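You operate a simulated robot arm through the tools that you are given. There is no shell and no other tool.

You are at the controls of a simulated two-armed robot. One attempt, no reset.

Task
Start the engine at idle, warm it to 40 C, then set full speed.
Fine: leave it running.

Only the result counts: the job must be done as asked and must still hold three seconds after the hand-in. Knocking over, shifting, dropping, spilling or breaking anything else fails it.

Robot
Two 7-joint arms with fingered hands on one trunk that stands fixed in place. Base frame: the origin is at the foot of the trunk, x ahead of it, y to its left, z up; the work surface is at about z = 80. Units: cm, degrees, N and s.
The left shoulder is at [7, 13.9, 110.8], the right one opposite. With the tool pointing down near the work surface each hand reaches from about 46 to 84 cm from the base axis, measured 20 degrees to its own side. Payload 3.9 kg a hand.
Tool frame (each hand has its own): the origin (TCP) lies between the finger pads and is the grasp point; the fingertips stand 2.9 cm ahead of it; z points along the fingers, y is the line along which they close. The gripper opens to 10 cm; its body begins 3.4 cm behind the TCP. The gripper is a hand of 5 fingers: y runs from the thumb to the fingers, the wrist lies at [-1.5, -10.5, -17.7] in the tool frame, and closing takes about 1.5 s.
Orientation is that of the tool frame in the base frame, as a unit quaternion [x, y, z, w]. With the fingers straight down and the wrist toward the robot, the tool's x, y and z point along [0, 1, 0], [1, 0, 0] and [0, 0, -1] of the base frame.

Tools
- The arms move only by the tool arm_command. It takes "left_steps", "right_steps" or both (then of equal length, played together; a hand with none holds still); each is a list that holds one entry, the list of rows, each a list of 6 numbers: the shift along the base's x, y, z in units of 50 mm (1.0 is 50 mm), then the turn, a rotation vector about the base's x, y, z in units of 4 degrees (1.0 is 4 degrees). In form: [[[tx, ty, tz, rx, ry, rz], ...]]. A call has 1 to 20 rows; each row shifts and turns the commanded pose from where the row before left it. "left_hand" and "right_hand" are, for a hand that has rows, the gripper command, from -1 (shut) to 1 (fully open), values between in proportion, set as the call begins (left out, the last holds). A call with a number of a shift or a turn outside -1 to 1 is refused whole. A row lasts 0.2 s, in which the tool goes at most 5 cm and 8.6 degrees; a call with a longer step from one row to the next is refused whole, and so is a gripper value outside its range. A pose out of reach is approached as far as the arm can. The call stops where the force on the tool passes 40 N (or 10 N more than at its start, if that is more) or the arm is blocked; 0.2 s more then pass. The fingers move at their own pace (about 15.3 cm/s each) and stop on an object; they squeeze with about 30 N. The grip force told is the motor's: it shows also when the fingers shut on nothing. Time passes only in rows, and 0.2 s behind the last, so rows that do not move let the fingers close. It gives the time, the measured TCP pose, the force on the tool (base axes), the opening and the grip force at its end, in the units of the frame above (readings bear some noise), with the torque about the TCP (base axes, N m) and any sound that the robot's microphone picked up.
- Cameras (640 x 400 px; columns grow to the right, rows downward): "scene" is now at [12.97, 3.43, 143.13]; the picture's right is [0.42, -0.91, 0.00], its down [-0.55, -0.25, -0.79] and it looks along [0.72, 0.33, -0.61] (base axes); focal length 320 px, centre (320, 200). "left" rides on the left gripper at [-6.6, -8.6, -12.1] in its tool frame; the picture's right is [-0.76, -0.31, 0.58], its down [0.59, -0.70, 0.40] and it looks along [0.28, 0.64, 0.71] (tool axes); focal length 247 px, centre (320, 200). "right" rides on the right gripper at [6.6, -8.6, -12.1] in its tool frame; the picture's right is [-0.76, 0.31, -0.58], its down [-0.59, -0.70, 0.40] and it looks along [-0.28, 0.64, 0.71] (tool axes); focal length 247 px, centre (320, 200). There is no depth. A picture from a camera that has moved, and an enlarged one, comes with that camera's place and axes in the base frame and with its lens. The place of the scene camera against the robot may be out by one fixed shift of up to 1.2 cm in any direction.
- get_image(camera): a new picture of that camera. The clock stands still meanwhile.
- move_column(by): slides the trunk up (or, below 0, down) by that many cm; the arms and the scene camera ride with it, the base frame stays. It gives what a move gives, with no picture.
- set_fingers(index, middle, ring, little, thumb_bend, thumb_turn, hand): sets how far each is bent, from 0 (flat) to 1 (curled in); at 0.3 the hand is open as for a grip, at 0.7 the pads meet at the TCP. One left out holds its place. A second passes; each finger stops where it meets its share of the squeeze, and holds until it gets a number again. A gripper value or a shape takes the hand back. It gives what a move gives, with no picture; readings hold the bend of each and the force on index, middle, ring, little, thumb and palm. thumb_turn goes from beside the hand (0) to across from the fingers (1), as for a grip.
- hand_shape(shape, hand): the hand has 5 fingers and takes this shape, open, in about a second: jaw (thumb against the fingers, like two jaws); tri (thumb and two fingers); tip (a fingertip pinch); poke (one finger out to press); point (the index stretched); flat (the hand flat); cup (the hand cupped); fist (a fist). The gripper value then closes the fingers along that shape, each until it touches; the sizes above hold for jaw. It gives what a move gives, with no picture.
- aim_head(pan, tilt): turns the head with the scene camera to pan (to the left, within 86 degrees either way) and tilt (down, from -29 to 69), counted from straight ahead of the robot. It gives what a move gives.
- zoom(camera, box): a new picture of the part [left, top, right, bottom] of that camera's present view, enlarged. The clock stands still meanwhile.
- sign_off(): hands the job in; it is judged then, once.

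Places have to be worked out from the pictures, the camera data and where the tool is seen. Open the grippers and draw the arms clear of the work before you hand the job in, unless the task says otherwise.

The tools are called after "Emit:" by a JSON object that holds its "name" and its "arguments". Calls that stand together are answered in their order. arm_command: Moves the arms, as the interface text tells. Its arguments: {"type":"object","properties":{"left_steps":{"type":"array","items":{"type":"array","items":{"type":"array","items":{"type":"number"}}}},"left_hand":{"type":"number"},"right_steps":{"type":"array","items":{"type":"array","items":{"type":"array","items":{"type":"number"}}}},"right_hand":{"type":"number"}},"required":[]} The other tools are called the same way: move_column (by) moves the trunk up or down; hand_shape (shape, hand) gives the hand a shape; set_fingers (index, middle, ring, little, thumb_bend, thumb_turn, hand) moves the fingers one by one; aim_head (pan, tilt) turns the head that bears the scene camera; get_image (camera) takes a picture; zoom (camera, box) takes an enlarged picture of a part of a camera's view; sign_off () hands the job in.

At the start:

```text
clock: 0.0
left_tcp_pos: [45.0, 35.36, 105.11]
left_tool_rot: [0.573, 0.82, 0.001, 0.0]
left_ft_force: [-0.5, 0.3, -0.2]
left_ft_torque: [-0.01, 0.03, -0.02]
left_opening: 9.99
left_finger_force: 0.1
left_shape: jaw
left_bend: [0.3, 0.3, 0.3, 0.3, 0.3, 0.98]
left_finger forces: [0.0, 0.1, 0.1, 0.0, 0.0, 0.1]
right_tcp_pos: [54.37, -0.05, 107.84]
right_tool_rot: [0.572, 0.82, 0.0, -0.001]
right_ft_force: [-0.3, -0.3, -0.7]
right_ft_torque: [-0.02, 0.01, -0.03]
right_opening: 9.98
right_finger_force: 0.1
right_shape: jaw
right_bend: [0.3, 0.3, 0.3, 0.3, 0.3, 0.98]
right_finger forces: [0.1, 0.1, 0.0, 0.0, 0.0, 0.1]
trunk travel left (down, up): [-75.0, 9.0]
head pan, tilt (commanded): [24.7, 37.4]
```

scene: 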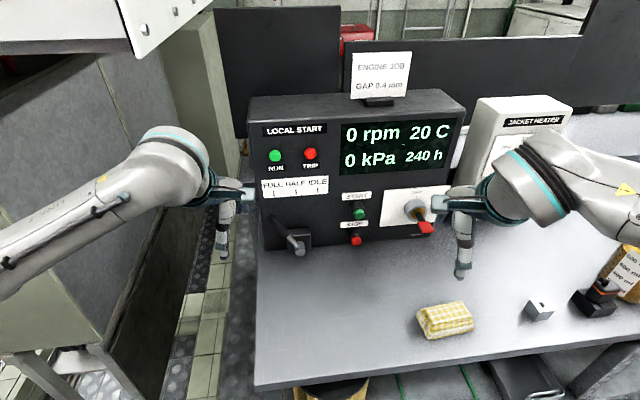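
right: 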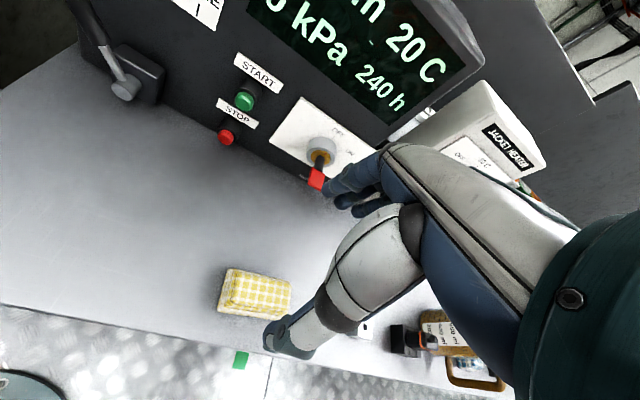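
left: 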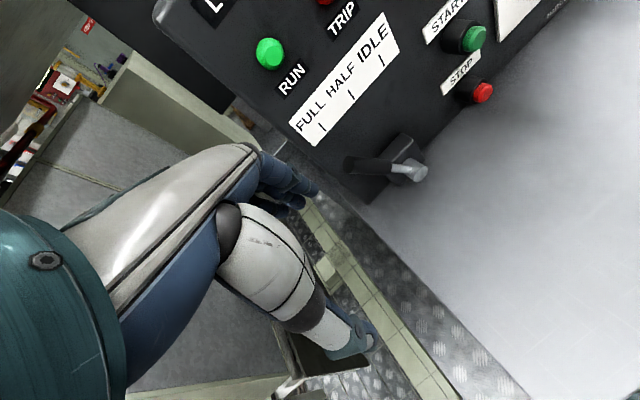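

I see an engine panel with a start/stop button pair, a throttle lever (FULL/HALF/IDLE), a rotary switch with a red tag, and a jacket heater. I'll zoom in to read the details before moving anything.

Emit:
{"name": "zoom", "arguments": {"camera": "scene", "box": [240, 80, 480, 260]}}

Emit:
{"name": "zoom", "arguments": {"camera": "scene", "box": [440, 80, 640, 340]}}

Emit:
{"name": "zoom", "arguments": {"camera": "right", "box": [200, 40, 560, 220]}}

Emit:
{"name": "zoom", "arguments": {"camera": "left", "box": [200, 0, 560, 220]}}

```text
2.22 times, centred on (360, 170) of scene
camera zoom: at [12.97, 3.43, 143.13], right [0.42, -0.91, 0.0], down [-0.55, -0.25, -0.79], along [0.72, 0.33, -0.61], focal length 710 px, centre (231, 267)
```

zoom: 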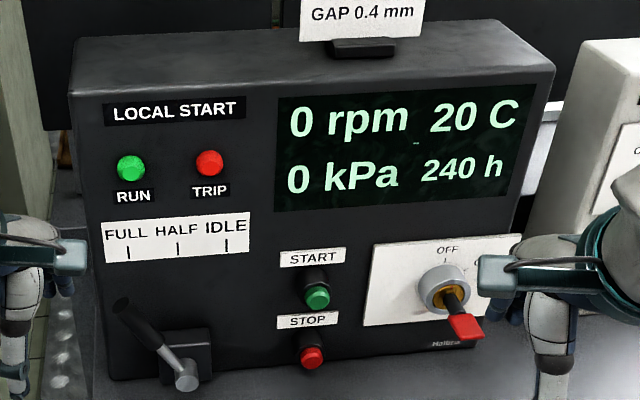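

```text
1.54 times, centred on (540, 210) of scene
camera zoom: at [12.97, 3.43, 143.13], right [0.42, -0.91, 0.0], down [-0.55, -0.25, -0.79], along [0.72, 0.33, -0.61], focal length 492 px, centre (-18, 185)
```

zoom: 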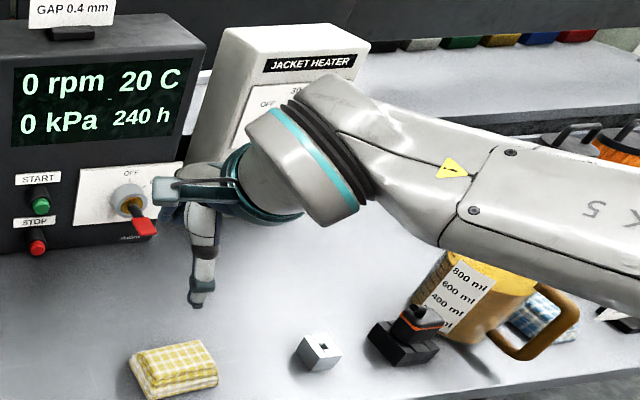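

```text
1.78 times, centred on (380, 130) of right
camera zoom: at [44.1, 3.19, 119.92], right [0.55, -0.6, 0.58], down [-0.46, -0.8, -0.4], along [0.7, -0.04, -0.71], focal length 439 px, centre (213, 324)
```

zoom: 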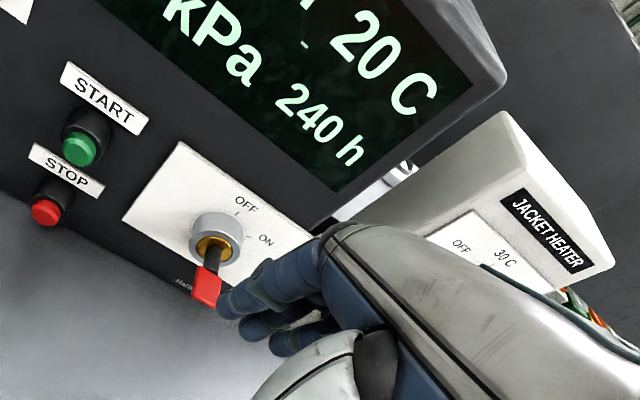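

```text
1.78 times, centred on (380, 110) of left
camera zoom: at [39.16, 26.26, 117.33], right [-0.03, -0.82, -0.58], down [-0.86, 0.31, -0.4], along [0.5, 0.49, -0.71], focal length 439 px, centre (213, 360)
```

zoom: 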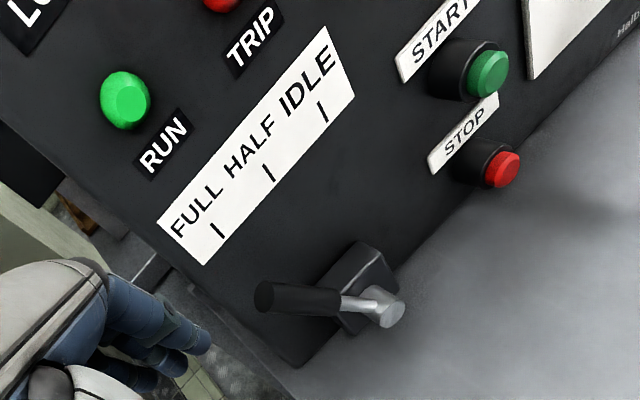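

The panel has a key switch (OFF/ON, with a red tag), START/STOP buttons and a throttle lever that is pointing near FULL. The right hand blocks the heater, so I draw it back to the right at the same height and look again.

Emit:
{"name": "arm_command", "arguments": {"right_steps": [[[-0.2, -0.9, 0, 0, 0, 0], [-0.2, -0.9, 0, 0, 0, 0], [-0.2, -0.9, 0, 0, 0, 0], [-0.2, -0.9, 0, 0, 0, 0], [-0.2, -0.9, 0, 0, 0, 0], [0, 0, 0, 0, 0, 0]]]}}

Emit:
{"name": "get_image", "arguments": {"camera": "scene"}}

Emit:
{"name": "get_image", "arguments": {"camera": "right"}}

```text
clock: 1.4
left_tcp_pos: [45.0, 35.49, 105.23]
left_tool_rot: [0.572, 0.82, 0.001, 0.0]
left_ft_force: [-0.2, 0.9, -0.5]
left_ft_torque: [0.0, 0.01, 0.05]
left_opening: 9.97
left_finger_force: 0.0
left_shape: jaw
left_bend: [0.3, 0.3, 0.3, 0.3, 0.3, 0.98]
left_finger forces: [0.1, 0.1, 0.1, 0.1, 0.0, 0.0]
right_tcp_pos: [49.89, -20.23, 107.97]
right_tool_rot: [0.572, 0.82, 0.0, 0.0]
right_ft_force: [-0.3, 1.1, -0.5]
right_ft_torque: [0.03, 0.0, -0.07]
right_opening: 9.99
right_finger_force: 0.0
right_shape: jaw
right_bend: [0.3, 0.3, 0.3, 0.3, 0.3, 0.98]
right_finger forces: [0.1, 0.0, 0.0, 0.0, 0.1, 0.1]
right hand out of reach, approached as far as the arm can: row 5
trunk travel left (down, up): [-75.0, 9.0]
head pan, tilt (commanded): [24.7, 37.4]
```

```text
taken
camera scene: at [12.99, 3.48, 143.12], right [0.42, -0.91, 0.0], down [-0.55, -0.25, -0.79], along [0.72, 0.33, -0.61], focal length 320 px, centre (320, 200)
```

scene: 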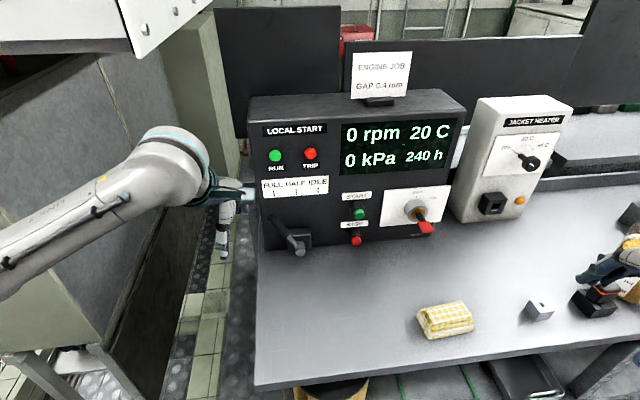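

```text
taken
camera right: at [39.62, -17.01, 119.89], right [0.55, -0.6, 0.58], down [-0.46, -0.8, -0.4], along [0.7, -0.04, -0.71], focal length 247 px, centre (320, 200)
```

right: 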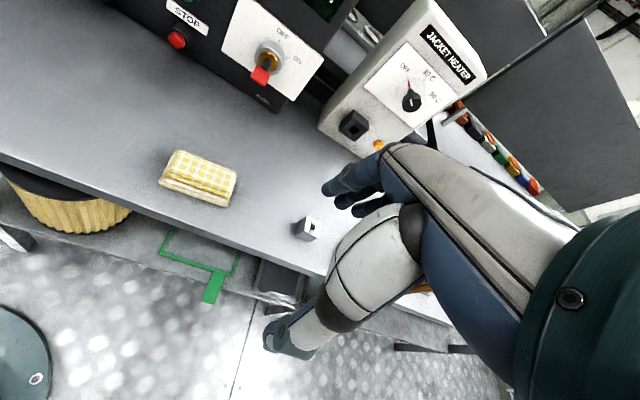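

Now the heater is clear of the hand. I zoom in on the heater, the key switch and the objects on the table.

Emit:
{"name": "zoom", "arguments": {"camera": "scene", "box": [440, 90, 600, 230]}}

Emit:
{"name": "zoom", "arguments": {"camera": "right", "box": [300, 0, 500, 160]}}

Emit:
{"name": "zoom", "arguments": {"camera": "right", "box": [160, 0, 360, 130]}}

Emit:
{"name": "zoom", "arguments": {"camera": "scene", "box": [330, 170, 450, 250]}}

Emit:
{"name": "zoom", "arguments": {"camera": "scene", "box": [250, 160, 350, 270]}}

Emit:
{"name": "zoom", "arguments": {"camera": "right", "box": [260, 180, 360, 260]}}

```text
2.86 times, centred on (520, 160) of scene
camera zoom: at [12.99, 3.48, 143.12], right [0.42, -0.91, 0.0], down [-0.55, -0.25, -0.79], along [0.72, 0.33, -0.61], focal length 914 px, centre (-251, 314)
```

zoom: 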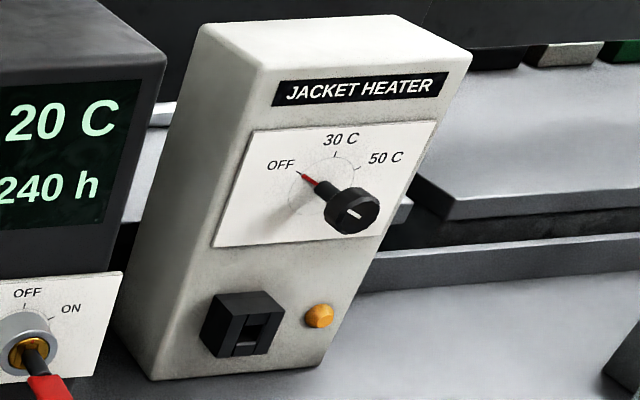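

```text
2.50 times, centred on (400, 80) of right
camera zoom: at [39.62, -17.01, 119.89], right [0.55, -0.6, 0.58], down [-0.46, -0.8, -0.4], along [0.7, -0.04, -0.71], focal length 617 px, centre (120, 500)
```

zoom: 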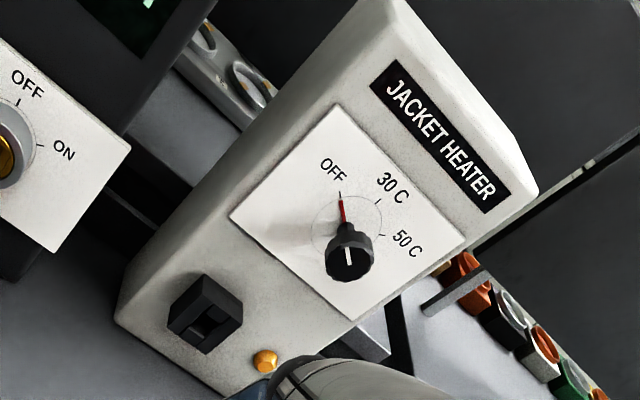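

```text
3.08 times, centred on (260, 65) of right
camera zoom: at [39.62, -17.01, 119.89], right [0.55, -0.6, 0.58], down [-0.46, -0.8, -0.4], along [0.7, -0.04, -0.71], focal length 760 px, centre (505, 615)
```

zoom: 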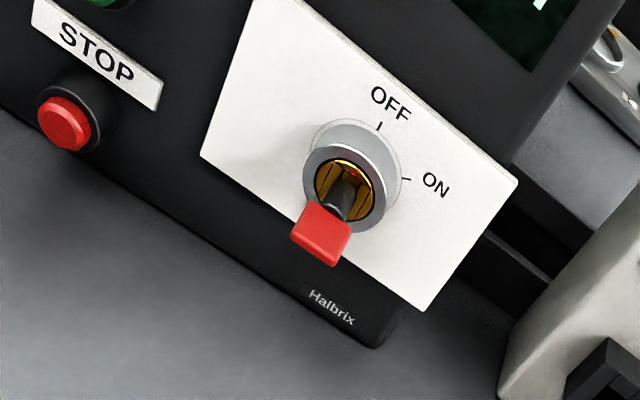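

```text
5.00 times, centred on (390, 210) of scene
camera zoom: at [12.99, 3.48, 143.12], right [0.42, -0.91, 0.0], down [-0.55, -0.25, -0.79], along [0.72, 0.33, -0.61], focal length 1599 px, centre (-30, 150)
```

zoom: 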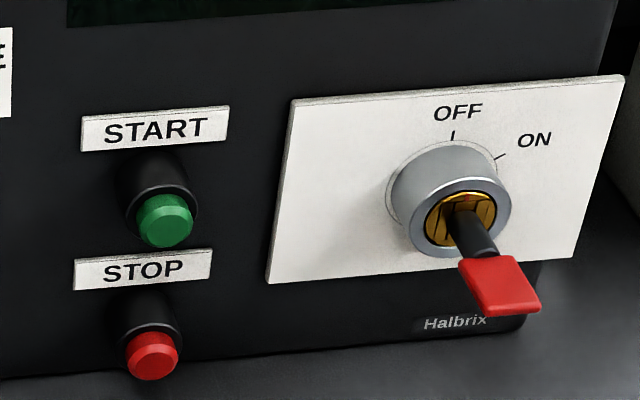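

```text
3.64 times, centred on (300, 215) of scene
camera zoom: at [12.99, 3.48, 143.12], right [0.42, -0.91, 0.0], down [-0.55, -0.25, -0.79], along [0.72, 0.33, -0.61], focal length 1163 px, centre (393, 146)
```

zoom: 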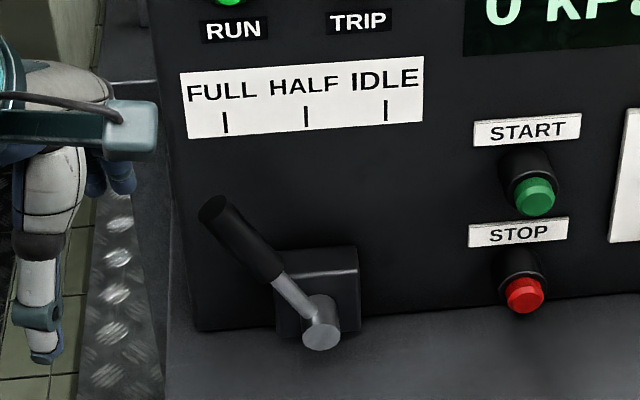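

```text
5.00 times, centred on (310, 220) of right
camera zoom: at [39.62, -17.01, 119.89], right [0.55, -0.6, 0.58], down [-0.46, -0.8, -0.4], along [0.7, -0.04, -0.71], focal length 1235 px, centre (370, 100)
```

zoom: 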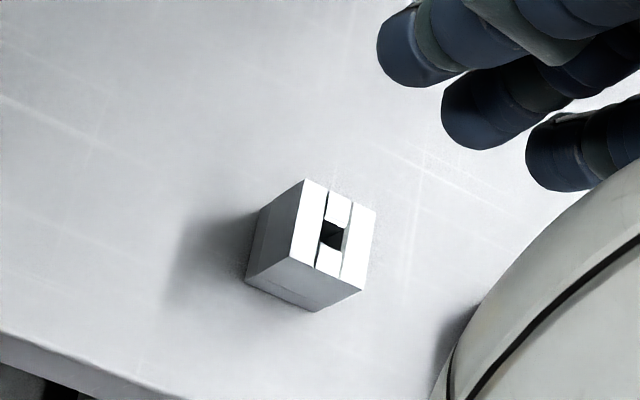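

The heater is OFF and the throttle lever stands at FULL, about 35° left of upright. The key slot's mark is at OFF, with ON clockwise from it. I move the left hand to the right and slightly up for a second view of the lever, so I can triangulate it.

Emit:
{"name": "arm_command", "arguments": {"left_steps": [[[0.33, -0.89, 0.19, 0, 0, 0], [0.33, -0.89, 0.19, 0, 0, 0], [0.33, -0.89, 0.19, 0, 0, 0], [0, 0, 0, 0, 0, 0]]]}}

Emit:
{"name": "get_image", "arguments": {"camera": "left"}}

Emit:
{"name": "zoom", "arguments": {"camera": "left", "box": [220, 140, 380, 260]}}

Emit:
{"name": "get_image", "arguments": {"camera": "scene"}}

```text
clock: 2.4
left_tcp_pos: [49.93, 22.14, 108.18]
left_tool_rot: [0.571, 0.821, 0.001, 0.001]
left_ft_force: [-0.4, 0.7, -0.5]
left_ft_torque: [-0.01, -0.03, 0.01]
left_opening: 9.96
left_finger_force: 0.0
left_shape: jaw
left_bend: [0.3, 0.3, 0.3, 0.3, 0.3, 0.98]
left_finger forces: [0.1, 0.1, 0.0, 0.0, 0.0, 0.0]
right_tcp_pos: [49.85, -20.09, 108.01]
right_tool_rot: [0.571, 0.821, 0.0, 0.0]
right_ft_force: [0.2, 0.2, 0.6]
right_ft_torque: [-0.01, 0.02, -0.02]
right_opening: 9.98
right_finger_force: 0.2
right_shape: jaw
right_bend: [0.3, 0.3, 0.3, 0.3, 0.3, 0.98]
right_finger forces: [0.1, 0.0, 0.1, 0.0, 0.1, 0.0]
trunk travel left (down, up): [-75.0, 9.0]
head pan, tilt (commanded): [24.7, 37.4]
```

```text
taken
camera left: at [44.08, 13.12, 120.29], right [-0.02, -0.82, -0.58], down [-0.86, 0.31, -0.4], along [0.5, 0.49, -0.71], focal length 247 px, centre (320, 200)
```

left: 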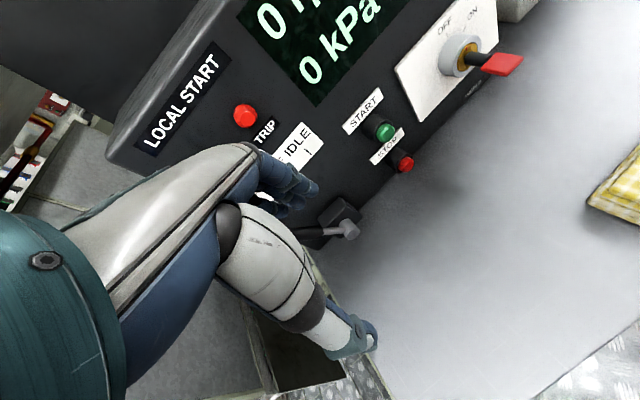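

```text
3.33 times, centred on (300, 200) of left
camera zoom: at [44.08, 13.12, 120.29], right [-0.02, -0.82, -0.58], down [-0.86, 0.31, -0.4], along [0.5, 0.49, -0.71], focal length 823 px, centre (387, 200)
```

zoom: 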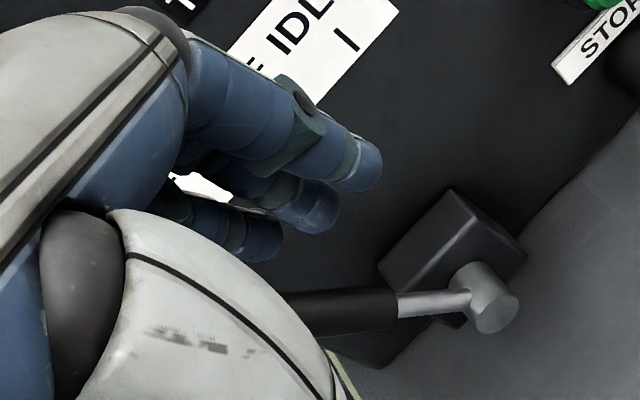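

```text
taken
camera scene: at [12.95, 3.59, 143.12], right [0.42, -0.91, 0.0], down [-0.55, -0.26, -0.79], along [0.72, 0.33, -0.61], focal length 320 px, centre (320, 200)
```

scene: 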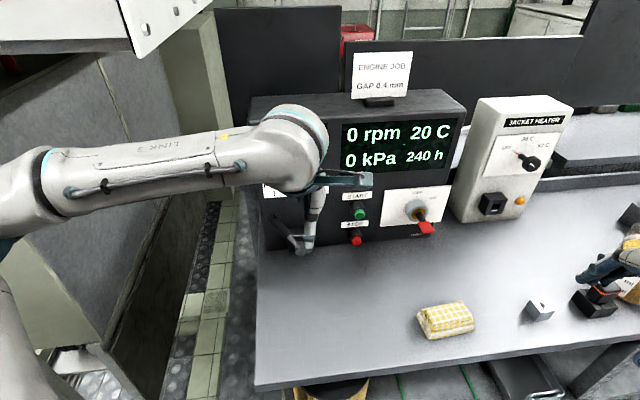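

The lever works out as pivoting at about (60, 30.5, 85.7), with its tip near (57.6, 36.3, 96.4) at 30° left. IDLE should be 30° right of upright. I give the left hand the pointing shape and look at where the fingertip lies.

Emit:
{"name": "hand_shape", "arguments": {"shape": "point", "hand": "left"}}

Emit:
{"name": "get_image", "arguments": {"camera": "left"}}

Emit:
{"name": "zoom", "arguments": {"camera": "scene", "box": [230, 90, 390, 270]}}

```text
clock: 3.3
left_tcp_pos: [49.89, 22.11, 108.05]
left_tool_rot: [0.572, 0.82, 0.001, 0.0]
left_ft_force: [0.3, -0.3, 0.2]
left_ft_torque: [-0.01, 0.01, -0.05]
left_opening: 9.3
left_finger_force: 0.0
left_shape: point
left_bend: [0.2, 1.0, 1.0, 1.0, 1.0, 0.87]
left_finger forces: [0.0, 0.0, 0.0, 0.0, 0.0, 0.0]
right_tcp_pos: [49.77, -20.25, 107.95]
right_tool_rot: [0.572, 0.82, -0.001, 0.0]
right_ft_force: [0.5, -0.5, 0.7]
right_ft_torque: [0.04, 0.0, -0.04]
right_opening: 10.01
right_finger_force: 0.1
right_shape: jaw
right_bend: [0.3, 0.3, 0.3, 0.3, 0.3, 0.98]
right_finger forces: [0.0, 0.0, 0.1, 0.0, 0.0, 0.0]
trunk travel left (down, up): [-75.0, 9.0]
head pan, tilt (commanded): [24.7, 37.4]
```

```text
taken
camera left: at [44.08, 12.99, 120.29], right [-0.03, -0.82, -0.58], down [-0.86, 0.31, -0.4], along [0.5, 0.49, -0.71], focal length 247 px, centre (320, 200)
```

left: 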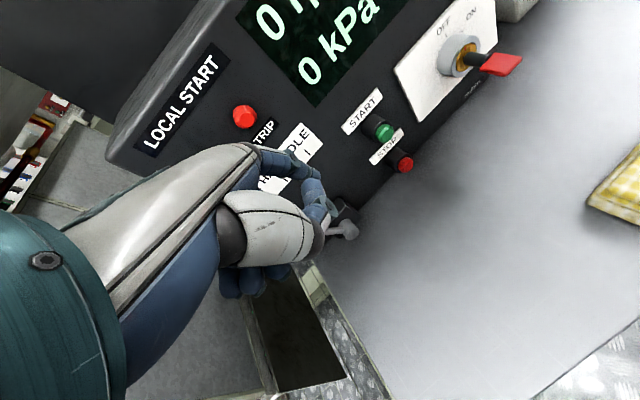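

```text
2.22 times, centred on (310, 180) of scene
camera zoom: at [12.98, 3.41, 143.13], right [0.42, -0.91, 0.0], down [-0.55, -0.25, -0.79], along [0.72, 0.33, -0.61], focal length 710 px, centre (342, 244)
```

zoom: 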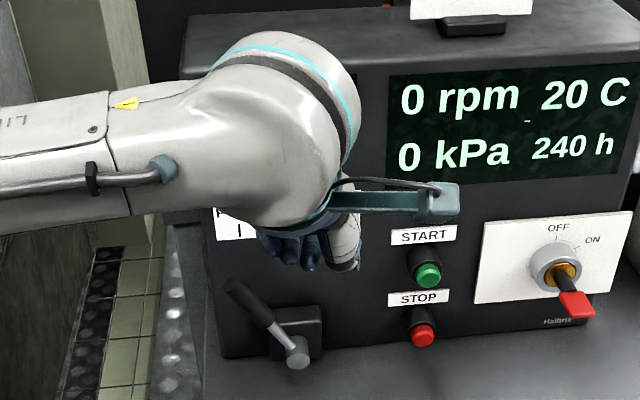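

The index finger is partly hidden behind the thumb. I zoom in to judge its tip.

Emit:
{"name": "zoom", "arguments": {"camera": "left", "box": [200, 120, 400, 310]}}

Emit:
{"name": "hand_shape", "arguments": {"shape": "poke", "hand": "left"}}

Emit:
{"name": "zoom", "arguments": {"camera": "left", "box": [200, 120, 400, 310]}}

Emit:
{"name": "zoom", "arguments": {"camera": "scene", "box": [230, 90, 390, 270]}}

```text
2.11 times, centred on (300, 215) of left
camera zoom: at [44.08, 12.99, 120.29], right [-0.03, -0.82, -0.58], down [-0.86, 0.31, -0.4], along [0.5, 0.49, -0.71], focal length 520 px, centre (362, 168)
```

zoom: 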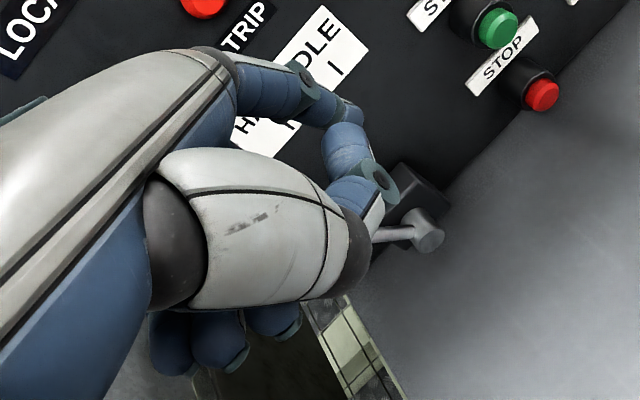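

```text
clock: 4.2
left_tcp_pos: [49.94, 22.17, 108.18]
left_tool_rot: [0.572, 0.82, 0.002, 0.0]
left_ft_force: [0.8, 0.0, -0.5]
left_ft_torque: [0.02, 0.01, 0.02]
left_opening: 0.0
left_finger_force: 0.0
left_shape: poke
left_bend: [0.7, 0.7, 0.99, 0.99, 1.0, 1.0]
left_finger forces: [0.1, 0.0, 0.1, 0.0, 0.0, 0.0]
right_tcp_pos: [49.87, -20.32, 107.89]
right_tool_rot: [0.572, 0.82, 0.001, 0.0]
right_ft_force: [-0.1, -0.3, -1.4]
right_ft_torque: [0.03, 0.0, 0.01]
right_opening: 9.98
right_finger_force: 0.0
right_shape: jaw
right_bend: [0.3, 0.3, 0.3, 0.3, 0.3, 0.98]
right_finger forces: [0.1, 0.0, 0.1, 0.0, 0.1, 0.0]
trunk travel left (down, up): [-75.0, 9.0]
head pan, tilt (commanded): [24.7, 37.4]
```

```text
2.11 times, centred on (300, 215) of left
camera zoom: at [44.08, 13.0, 120.29], right [-0.03, -0.82, -0.58], down [-0.86, 0.31, -0.4], along [0.5, 0.49, -0.71], focal length 520 px, centre (362, 168)
```

zoom: 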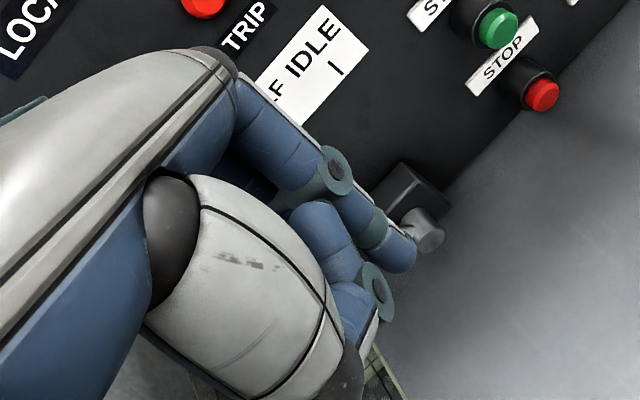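

```text
2.22 times, centred on (310, 180) of scene
camera zoom: at [12.98, 3.42, 143.13], right [0.42, -0.91, 0.0], down [-0.55, -0.25, -0.79], along [0.72, 0.33, -0.61], focal length 710 px, centre (342, 244)
```

zoom: 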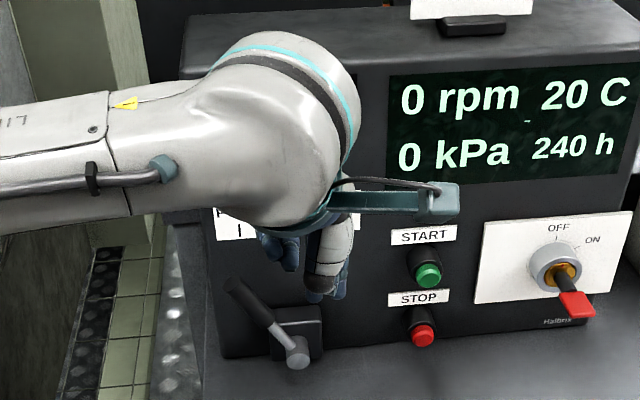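

In the poke shape the fingertip lies at about the TCP line, which suits pressing the button. For the lever I go back to the jaw shape, bring the hand up and left of the lever, and turn it about 12° so that it faces the panel squarely.

Emit:
{"name": "hand_shape", "arguments": {"shape": "jaw", "hand": "left"}}

Emit:
{"name": "arm_command", "arguments": {"left_steps": [[[0.03, 0.755, -0.09, 0, 0, 0.73], [0.03, 0.755, -0.09, 0, 0, 0.73], [0.03, 0.755, -0.09, 0, 0, 0.73], [0.03, 0.755, -0.09, 0, 0, 0.73], [0, 0, 0, 0, 0, 0]]]}}

Emit:
{"name": "get_image", "arguments": {"camera": "left"}}

Emit:
{"name": "get_image", "arguments": {"camera": "scene"}}

```text
clock: 5.1
left_tcp_pos: [49.89, 22.06, 108.23]
left_tool_rot: [0.573, 0.82, 0.002, -0.001]
left_ft_force: [0.6, -0.4, 0.0]
left_ft_torque: [0.02, -0.01, 0.0]
left_opening: 10.01
left_finger_force: 0.1
left_shape: jaw
left_bend: [0.3, 0.3, 0.3, 0.3, 0.3, 0.98]
left_finger forces: [0.0, 0.0, 0.0, 0.0, 0.0, 0.0]
right_tcp_pos: [49.87, -20.21, 107.92]
right_tool_rot: [0.572, 0.82, 0.0, 0.0]
right_ft_force: [0.6, 1.2, 0.9]
right_ft_torque: [0.02, -0.02, -0.01]
right_opening: 9.96
right_finger_force: 0.1
right_shape: jaw
right_bend: [0.3, 0.3, 0.3, 0.3, 0.3, 0.98]
right_finger forces: [0.0, 0.1, 0.0, 0.0, 0.0, 0.0]
trunk travel left (down, up): [-75.0, 9.0]
head pan, tilt (commanded): [24.7, 37.4]
```

```text
clock: 6.3
left_tcp_pos: [50.52, 37.17, 106.3]
left_tool_rot: [0.486, 0.874, 0.001, -0.001]
left_ft_force: [0.3, -1.0, 0.0]
left_ft_torque: [0.02, 0.02, -0.01]
left_opening: 9.98
left_finger_force: 0.1
left_shape: jaw
left_bend: [0.3, 0.3, 0.3, 0.3, 0.3, 0.98]
left_finger forces: [0.1, 0.0, 0.1, 0.0, 0.1, 0.1]
right_tcp_pos: [49.91, -20.34, 107.74]
right_tool_rot: [0.572, 0.82, 0.0, -0.001]
right_ft_force: [-0.4, 0.5, 0.5]
right_ft_torque: [0.01, 0.01, 0.01]
right_opening: 10.0
right_finger_force: 0.2
right_shape: jaw
right_bend: [0.3, 0.3, 0.3, 0.3, 0.3, 0.98]
right_finger forces: [0.1, 0.1, 0.0, 0.0, 0.1, 0.1]
trunk travel left (down, up): [-75.0, 9.0]
head pan, tilt (commanded): [24.7, 37.4]
```

```text
taken
camera left: at [46.71, 27.08, 118.42], right [0.14, -0.8, -0.58], down [-0.91, 0.13, -0.4], along [0.4, 0.58, -0.71], focal length 247 px, centre (320, 200)
```

left: 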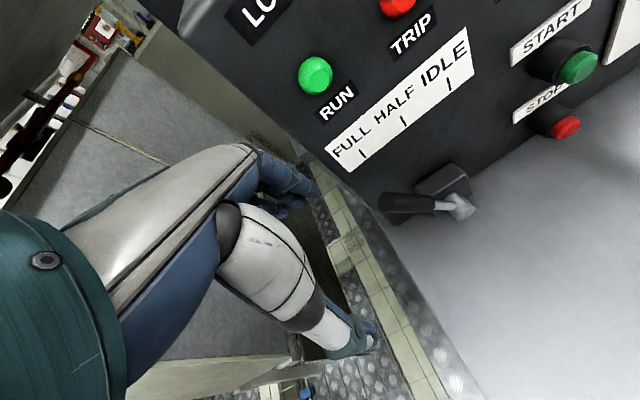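

```text
taken
camera scene: at [12.96, 3.27, 143.13], right [0.42, -0.91, 0.0], down [-0.55, -0.25, -0.8], along [0.72, 0.33, -0.61], focal length 320 px, centre (320, 200)
```

scene: 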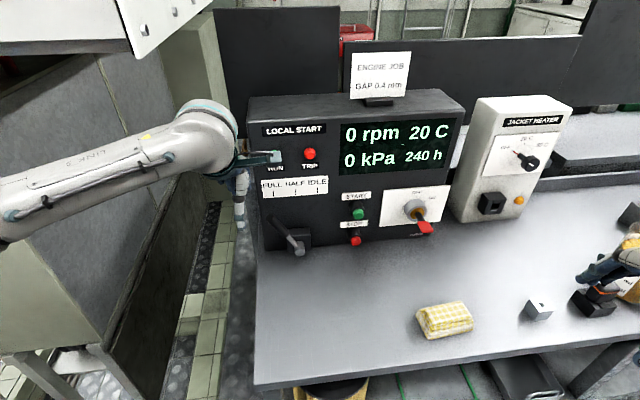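

The hand is left of the lever, clear of its tip, and the lever measurement agrees in this third view. I lower the hand so that the fingertips hang at about z = 91, beside the lever.

Emit:
{"name": "arm_command", "arguments": {"left_steps": [[[-0.03, -0.02, -0.62, 0, 0, 0], [-0.03, -0.02, -0.62, 0, 0, 0], [-0.03, -0.02, -0.62, 0, 0, 0], [0, 0, -0.62, 0, 0, 0], [0, 0, 0, 0, 0, 0]]]}}

Emit:
{"name": "get_image", "arguments": {"camera": "left"}}

Emit:
{"name": "zoom", "arguments": {"camera": "scene", "box": [200, 130, 360, 270]}}

```text
clock: 7.5
left_tcp_pos: [50.16, 37.06, 93.86]
left_tool_rot: [0.486, 0.874, 0.002, 0.0]
left_ft_force: [0.6, -0.1, -0.1]
left_ft_torque: [0.02, 0.02, 0.01]
left_opening: 10.0
left_finger_force: 0.1
left_shape: jaw
left_bend: [0.3, 0.3, 0.3, 0.3, 0.3, 0.98]
left_finger forces: [0.0, 0.1, 0.0, 0.1, 0.1, 0.0]
right_tcp_pos: [49.91, -20.25, 107.95]
right_tool_rot: [0.572, 0.82, 0.0, 0.0]
right_ft_force: [-0.1, -0.7, 0.1]
right_ft_torque: [0.02, 0.0, -0.01]
right_opening: 9.97
right_finger_force: 0.0
right_shape: jaw
right_bend: [0.3, 0.3, 0.3, 0.3, 0.3, 0.98]
right_finger forces: [0.0, 0.0, 0.0, 0.1, 0.0, 0.0]
trunk travel left (down, up): [-75.0, 9.0]
head pan, tilt (commanded): [24.7, 37.4]
```

```text
taken
camera left: at [46.3, 26.93, 105.97], right [0.14, -0.8, -0.58], down [-0.91, 0.13, -0.4], along [0.4, 0.58, -0.71], focal length 247 px, centre (320, 200)
```

left: 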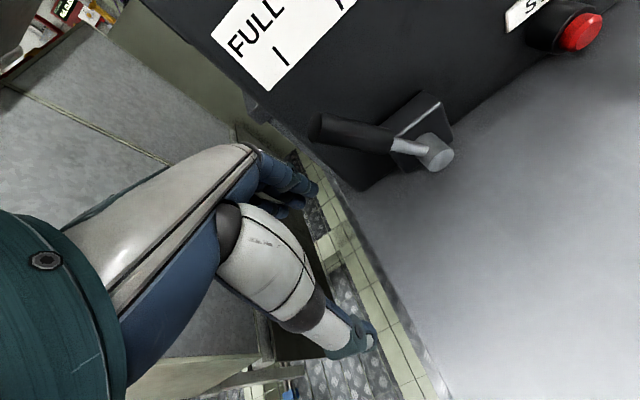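

```text
2.86 times, centred on (280, 200) of scene
camera zoom: at [12.94, 3.43, 143.13], right [0.42, -0.91, 0.0], down [-0.55, -0.25, -0.79], along [0.72, 0.33, -0.61], focal length 914 px, centre (434, 200)
```

zoom: 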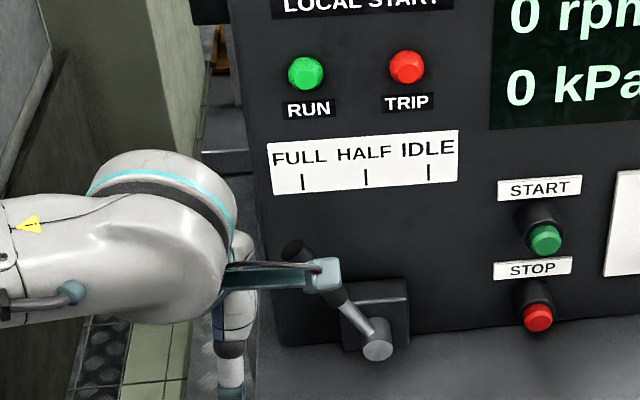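

The index fingertip stands about 2 cm left of the lever at the right depth. I push slowly to the right along the panel and watch the force.

Emit:
{"name": "arm_command", "arguments": {"left_steps": [[[0.106, -0.17, 0, 0, 0, 0], [0.106, -0.17, 0, 0, 0, 0], [0.106, -0.17, 0, 0, 0, 0], [0.106, -0.17, 0, 0, 0, 0], [0.106, -0.17, 0, 0, 0, 0]]]}}

Emit:
{"name": "get_image", "arguments": {"camera": "left"}}

Emit:
{"name": "zoom", "arguments": {"camera": "scene", "box": [200, 130, 360, 270]}}

```text
clock: 8.7
left_tcp_pos: [52.79, 32.59, 93.96]
left_tool_rot: [0.486, 0.874, 0.001, 0.0]
left_ft_force: [-1.8, 1.2, 1.7]
left_ft_torque: [-0.02, -0.03, 0.06]
left_opening: 9.95
left_finger_force: 0.0
left_shape: jaw
left_bend: [0.31, 0.3, 0.3, 0.3, 0.3, 0.98]
left_finger forces: [1.4, 0.8, 0.0, 0.0, 0.0, 0.0]
right_tcp_pos: [49.84, -20.19, 107.91]
right_tool_rot: [0.572, 0.82, 0.001, 0.001]
right_ft_force: [-1.2, 0.2, -0.8]
right_ft_torque: [0.03, 0.01, 0.03]
right_opening: 9.97
right_finger_force: 0.0
right_shape: jaw
right_bend: [0.3, 0.3, 0.3, 0.3, 0.3, 0.98]
right_finger forces: [0.1, 0.1, 0.1, 0.1, 0.0, 0.0]
trunk travel left (down, up): [-75.0, 9.0]
head pan, tilt (commanded): [24.7, 37.4]
```

```text
taken
camera left: at [48.97, 22.51, 106.05], right [0.14, -0.8, -0.58], down [-0.91, 0.13, -0.4], along [0.39, 0.58, -0.71], focal length 247 px, centre (320, 200)
```

left: 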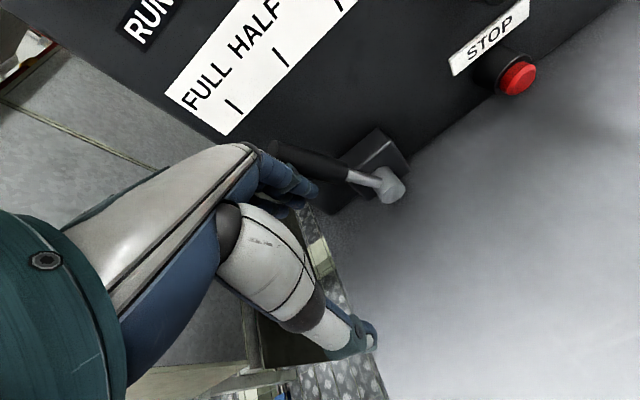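

```text
2.86 times, centred on (280, 200) of scene
camera zoom: at [12.98, 3.37, 143.12], right [0.42, -0.91, 0.0], down [-0.55, -0.25, -0.79], along [0.72, 0.33, -0.61], focal length 914 px, centre (434, 200)
```

zoom: 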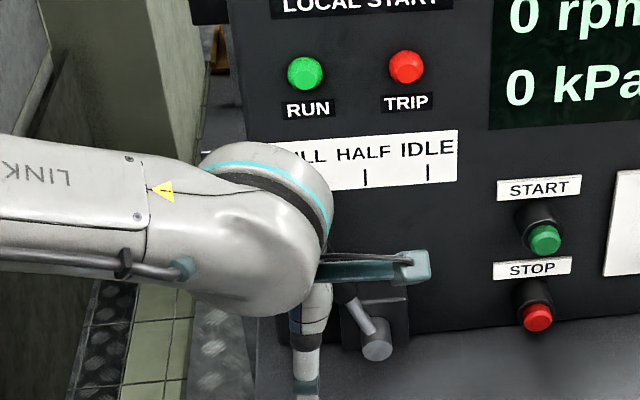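

Light contact shows on the index and middle fingers. I zoom in to see whether the lever bears on the finger's side or slides past it.

Emit:
{"name": "zoom", "arguments": {"camera": "left", "box": [200, 110, 420, 260]}}

Emit:
{"name": "zoom", "arguments": {"camera": "scene", "box": [255, 180, 325, 270]}}

```text
2.67 times, centred on (310, 185) of left
camera zoom: at [48.97, 22.51, 106.05], right [0.14, -0.8, -0.58], down [-0.91, 0.13, -0.4], along [0.39, 0.58, -0.71], focal length 659 px, centre (347, 240)
```

zoom: 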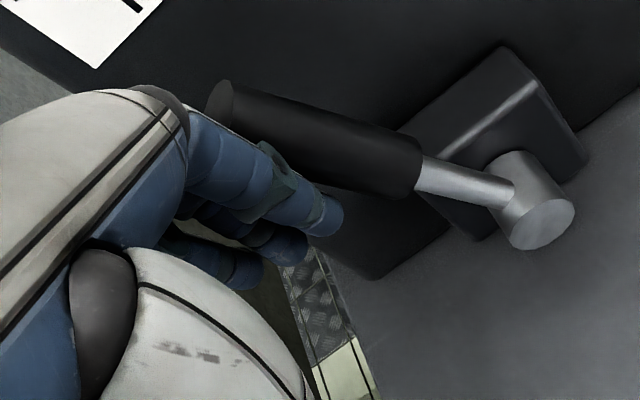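

```text
4.44 times, centred on (290, 225) of scene
camera zoom: at [12.98, 3.37, 143.12], right [0.42, -0.91, 0.0], down [-0.55, -0.25, -0.79], along [0.72, 0.33, -0.61], focal length 1421 px, centre (453, 89)
```

zoom: 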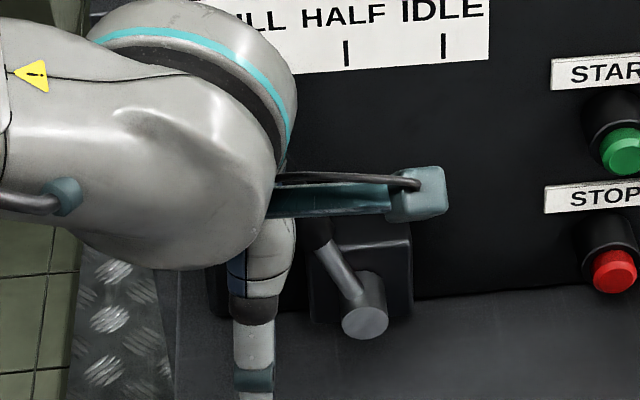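

The handle lies along the right side of the index finger, as intended. I keep pushing right in small steps.

Emit:
{"name": "arm_command", "arguments": {"left_steps": [[[0.106, -0.17, 0, 0, 0, 0], [0.106, -0.17, 0, 0, 0, 0], [0.106, -0.17, 0, 0, 0, 0], [0, 0, 0, 0, 0, 0]]]}}

Emit:
{"name": "zoom", "arguments": {"camera": "left", "box": [200, 110, 420, 260]}}

Emit:
{"name": "zoom", "arguments": {"camera": "scene", "box": [240, 150, 360, 270]}}

```text
clock: 9.7
left_tcp_pos: [54.43, 30.08, 93.77]
left_tool_rot: [0.486, 0.874, 0.001, 0.0]
left_ft_force: [-1.2, 0.2, -0.6]
left_ft_torque: [0.01, -0.04, 0.08]
left_opening: 9.96
left_finger_force: 0.0
left_shape: jaw
left_bend: [0.31, 0.3, 0.3, 0.3, 0.3, 0.98]
left_finger forces: [1.4, 0.1, 0.1, 0.0, 0.0, 0.1]
right_tcp_pos: [49.81, -20.28, 107.94]
right_tool_rot: [0.572, 0.82, 0.0, 0.0]
right_ft_force: [-0.3, 0.1, 0.2]
right_ft_torque: [0.0, 0.01, -0.01]
right_opening: 9.98
right_finger_force: 0.1
right_shape: jaw
right_bend: [0.3, 0.3, 0.3, 0.3, 0.3, 0.98]
right_finger forces: [0.0, 0.1, 0.0, 0.1, 0.1, 0.0]
trunk travel left (down, up): [-75.0, 9.0]
head pan, tilt (commanded): [24.7, 37.4]
```

```text
2.67 times, centred on (310, 185) of left
camera zoom: at [50.49, 20.0, 105.96], right [0.14, -0.8, -0.58], down [-0.91, 0.13, -0.4], along [0.4, 0.58, -0.71], focal length 659 px, centre (347, 240)
```

zoom: 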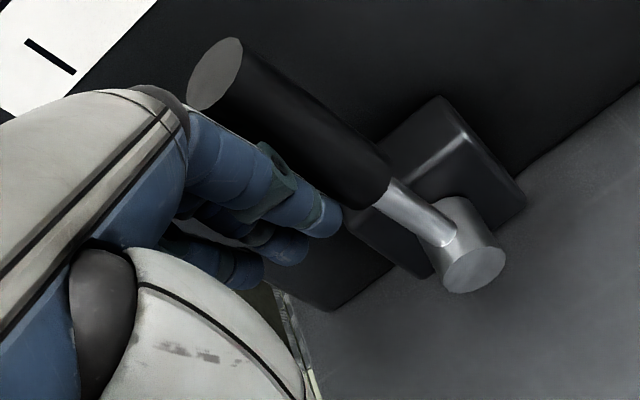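

```text
3.33 times, centred on (300, 210) of scene
camera zoom: at [12.93, 3.47, 143.13], right [0.42, -0.91, 0.0], down [-0.55, -0.25, -0.79], along [0.72, 0.33, -0.61], focal length 1066 px, centre (387, 167)
```

zoom: 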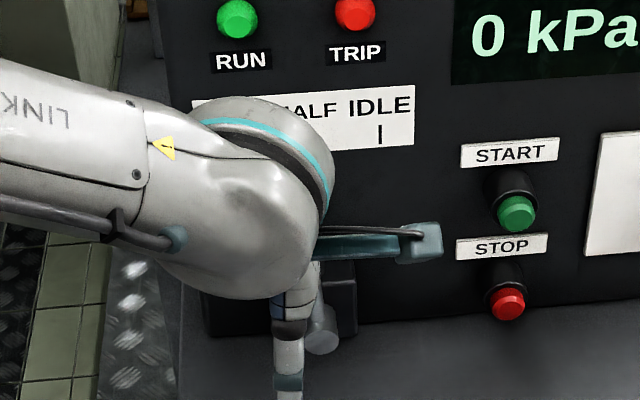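

The lever is turning with only 1–2 N of resistance and is nearly upright. I push another 2.5 cm and check it against the IDLE mark.

Emit:
{"name": "arm_command", "arguments": {"left_steps": [[[0.106, -0.17, 0, 0, 0, 0], [0.106, -0.17, 0, 0, 0, 0], [0.053, -0.085, 0, 0, 0, 0], [0, 0, 0, 0, 0, 0]]]}}

Emit:
{"name": "get_image", "arguments": {"camera": "left"}}

Emit:
{"name": "zoom", "arguments": {"camera": "scene", "box": [240, 150, 360, 270]}}

```text
clock: 10.7
left_tcp_pos: [55.69, 27.89, 93.78]
left_tool_rot: [0.485, 0.874, 0.001, 0.001]
left_ft_force: [-1.2, 0.5, -0.1]
left_ft_torque: [0.02, 0.01, 0.04]
left_opening: 9.98
left_finger_force: 0.1
left_shape: jaw
left_bend: [0.3, 0.3, 0.3, 0.3, 0.3, 0.98]
left_finger forces: [1.1, 0.0, 0.0, 0.1, 0.0, 0.1]
right_tcp_pos: [49.8, -20.2, 107.92]
right_tool_rot: [0.572, 0.82, 0.0, 0.0]
right_ft_force: [-0.1, -0.3, 0.0]
right_ft_torque: [-0.04, 0.01, -0.01]
right_opening: 10.01
right_finger_force: 0.0
right_shape: jaw
right_bend: [0.3, 0.3, 0.3, 0.3, 0.3, 0.98]
right_finger forces: [0.0, 0.1, 0.1, 0.0, 0.1, 0.0]
trunk travel left (down, up): [-75.0, 9.0]
head pan, tilt (commanded): [24.7, 37.4]
```

```text
taken
camera left: at [51.75, 17.87, 105.98], right [0.14, -0.8, -0.58], down [-0.91, 0.13, -0.4], along [0.4, 0.58, -0.71], focal length 247 px, centre (320, 200)
```

left: 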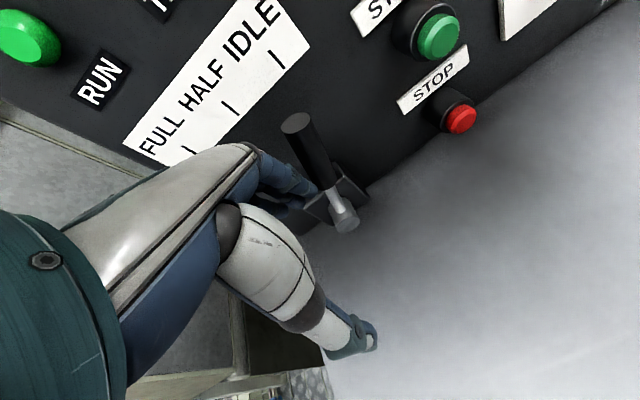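

```text
3.33 times, centred on (300, 210) of scene
camera zoom: at [12.94, 3.46, 143.13], right [0.42, -0.91, 0.0], down [-0.55, -0.25, -0.79], along [0.72, 0.33, -0.61], focal length 1066 px, centre (387, 167)
```

zoom: 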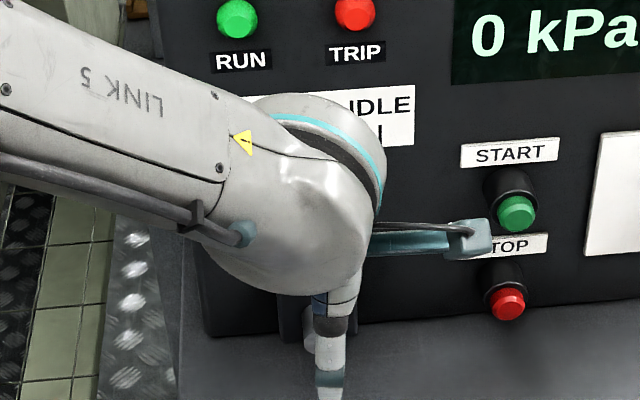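

The lever is at about 18° right of upright, not yet at IDLE, and START and STOP are well clear of the hand. I push a further 1.2 cm.

Emit:
{"name": "arm_command", "arguments": {"left_steps": [[[0.053, -0.085, 0, 0, 0, 0], [0.053, -0.085, 0, 0, 0, 0], [0.021, -0.034, 0, 0, 0, 0], [0, 0, 0, 0, 0, 0]]]}}

Emit:
{"name": "get_image", "arguments": {"camera": "left"}}

Emit:
{"name": "zoom", "arguments": {"camera": "right", "box": [0, 0, 320, 200]}}

```text
clock: 11.7
left_tcp_pos: [56.37, 26.9, 93.88]
left_tool_rot: [0.485, 0.875, 0.002, 0.0]
left_ft_force: [-1.1, 0.2, -0.1]
left_ft_torque: [0.02, 0.03, 0.06]
left_opening: 9.98
left_finger_force: 0.1
left_shape: jaw
left_bend: [0.3, 0.3, 0.3, 0.3, 0.3, 0.98]
left_finger forces: [1.1, 0.2, 0.2, 0.0, 0.0, 0.1]
right_tcp_pos: [49.79, -20.21, 107.98]
right_tool_rot: [0.572, 0.82, 0.0, 0.0]
right_ft_force: [-0.6, -0.3, -0.3]
right_ft_torque: [-0.02, -0.04, 0.0]
right_opening: 9.99
right_finger_force: 0.1
right_shape: jaw
right_bend: [0.3, 0.3, 0.3, 0.3, 0.3, 0.98]
right_finger forces: [0.0, 0.0, 0.0, 0.0, 0.0, 0.0]
trunk travel left (down, up): [-75.0, 9.0]
head pan, tilt (commanded): [24.7, 37.4]
```

```text
taken
camera left: at [52.43, 16.85, 105.98], right [0.14, -0.8, -0.58], down [-0.91, 0.13, -0.4], along [0.4, 0.58, -0.71], focal length 247 px, centre (320, 200)
```

left: 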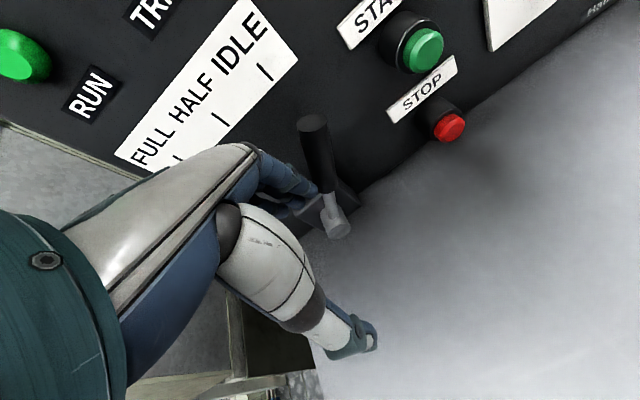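

```text
2.00 times, centred on (160, 100) of right
camera zoom: at [39.6, -17.0, 119.92], right [0.55, -0.6, 0.58], down [-0.46, -0.8, -0.4], along [0.7, -0.04, -0.71], focal length 494 px, centre (640, 400)
```

zoom: 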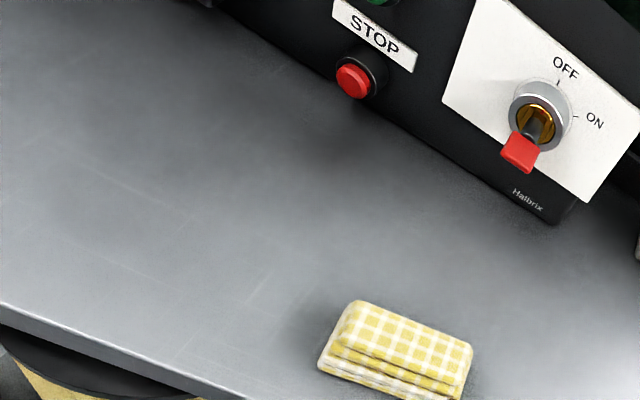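

By triangulation the lever is at about 27° right, the mirror image of its starting position within 3°. I nudge it another 0.5 cm to feel for an end stop.

Emit:
{"name": "arm_command", "arguments": {"left_steps": [[[0.026, -0.042, 0, 0, 0, 0], [0.026, -0.042, 0, 0, 0, 0], [0.013, -0.021, 0, 0, 0, 0], [0, 0, 0, 0, 0, 0]]]}}

Emit:
{"name": "get_image", "arguments": {"camera": "left"}}

```text
clock: 12.7
left_tcp_pos: [56.75, 26.58, 93.93]
left_tool_rot: [0.486, 0.874, 0.001, 0.0]
left_ft_force: [-0.3, 0.8, 1.5]
left_ft_torque: [0.08, -0.11, 0.13]
left_opening: 9.98
left_finger_force: 0.1
left_shape: jaw
left_bend: [0.3, 0.3, 0.3, 0.3, 0.3, 0.98]
left_finger forces: [2.6, 0.1, 0.0, 0.0, 0.1, 0.0]
right_tcp_pos: [49.83, -20.22, 107.96]
right_tool_rot: [0.572, 0.82, -0.001, 0.0]
right_ft_force: [0.0, -1.3, 0.1]
right_ft_torque: [-0.01, -0.03, 0.01]
right_opening: 9.97
right_finger_force: 0.2
right_shape: jaw
right_bend: [0.3, 0.3, 0.3, 0.3, 0.3, 0.98]
right_finger forces: [0.0, 0.0, 0.0, 0.0, 0.0, 0.0]
trunk travel left (down, up): [-75.0, 9.0]
head pan, tilt (commanded): [24.7, 37.4]
```

```text
taken
camera left: at [52.72, 16.38, 105.99], right [0.14, -0.8, -0.58], down [-0.91, 0.13, -0.4], along [0.4, 0.58, -0.71], focal length 247 px, centre (320, 200)
```

left: 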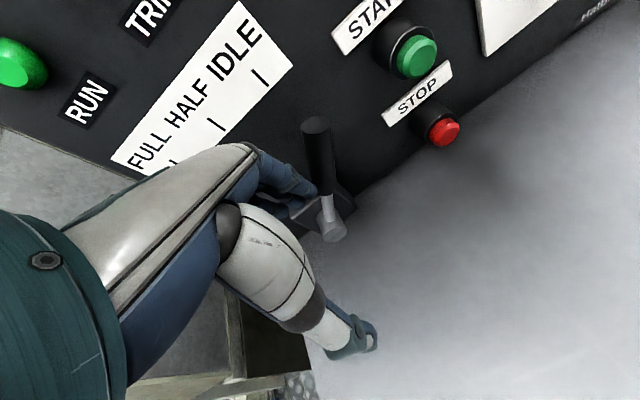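

The index force rose to 2.6 N, which may be the stop. I push one more small 0.4 cm step to confirm.

Emit:
{"name": "arm_command", "arguments": {"left_steps": [[[0.021, -0.034, 0, 0, 0, 0], [0.021, -0.034, 0, 0, 0, 0], [0, 0, 0, 0, 0, 0]]]}}

Emit:
{"name": "zoom", "arguments": {"camera": "left", "box": [100, 0, 460, 270]}}

```text
clock: 13.5
left_tcp_pos: [56.85, 26.2, 93.93]
left_tool_rot: [0.486, 0.874, 0.001, 0.001]
left_ft_force: [-4.4, 4.9, 2.3]
left_ft_torque: [0.12, -0.05, 0.33]
left_opening: 9.97
left_finger_force: 0.2
left_shape: jaw
left_bend: [0.3, 0.3, 0.3, 0.3, 0.3, 0.98]
left_finger forces: [6.3, 0.1, 0.0, 0.1, 0.0, 0.0]
right_tcp_pos: [49.75, -20.27, 107.94]
right_tool_rot: [0.572, 0.82, 0.0, 0.0]
right_ft_force: [0.3, 0.3, -0.1]
right_ft_torque: [-0.03, -0.02, 0.01]
right_opening: 9.99
right_finger_force: 0.0
right_shape: jaw
right_bend: [0.3, 0.3, 0.3, 0.3, 0.3, 0.98]
right_finger forces: [0.0, 0.0, 0.1, 0.0, 0.0, 0.0]
trunk travel left (down, up): [-75.0, 9.0]
head pan, tilt (commanded): [24.7, 37.4]
```

```text
1.48 times, centred on (280, 135) of left
camera zoom: at [52.89, 16.06, 105.99], right [0.14, -0.8, -0.58], down [-0.91, 0.13, -0.4], along [0.4, 0.58, -0.71], focal length 366 px, centre (379, 296)
```

zoom: 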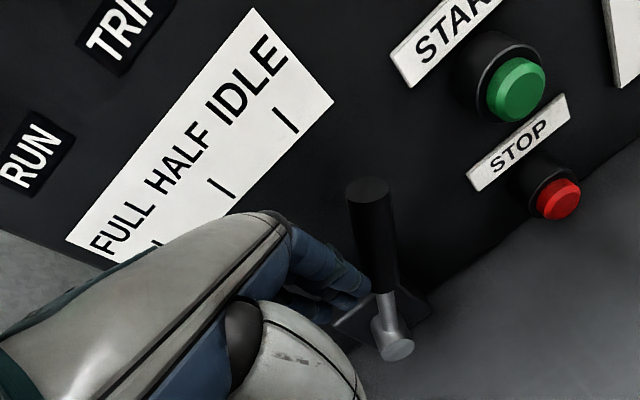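

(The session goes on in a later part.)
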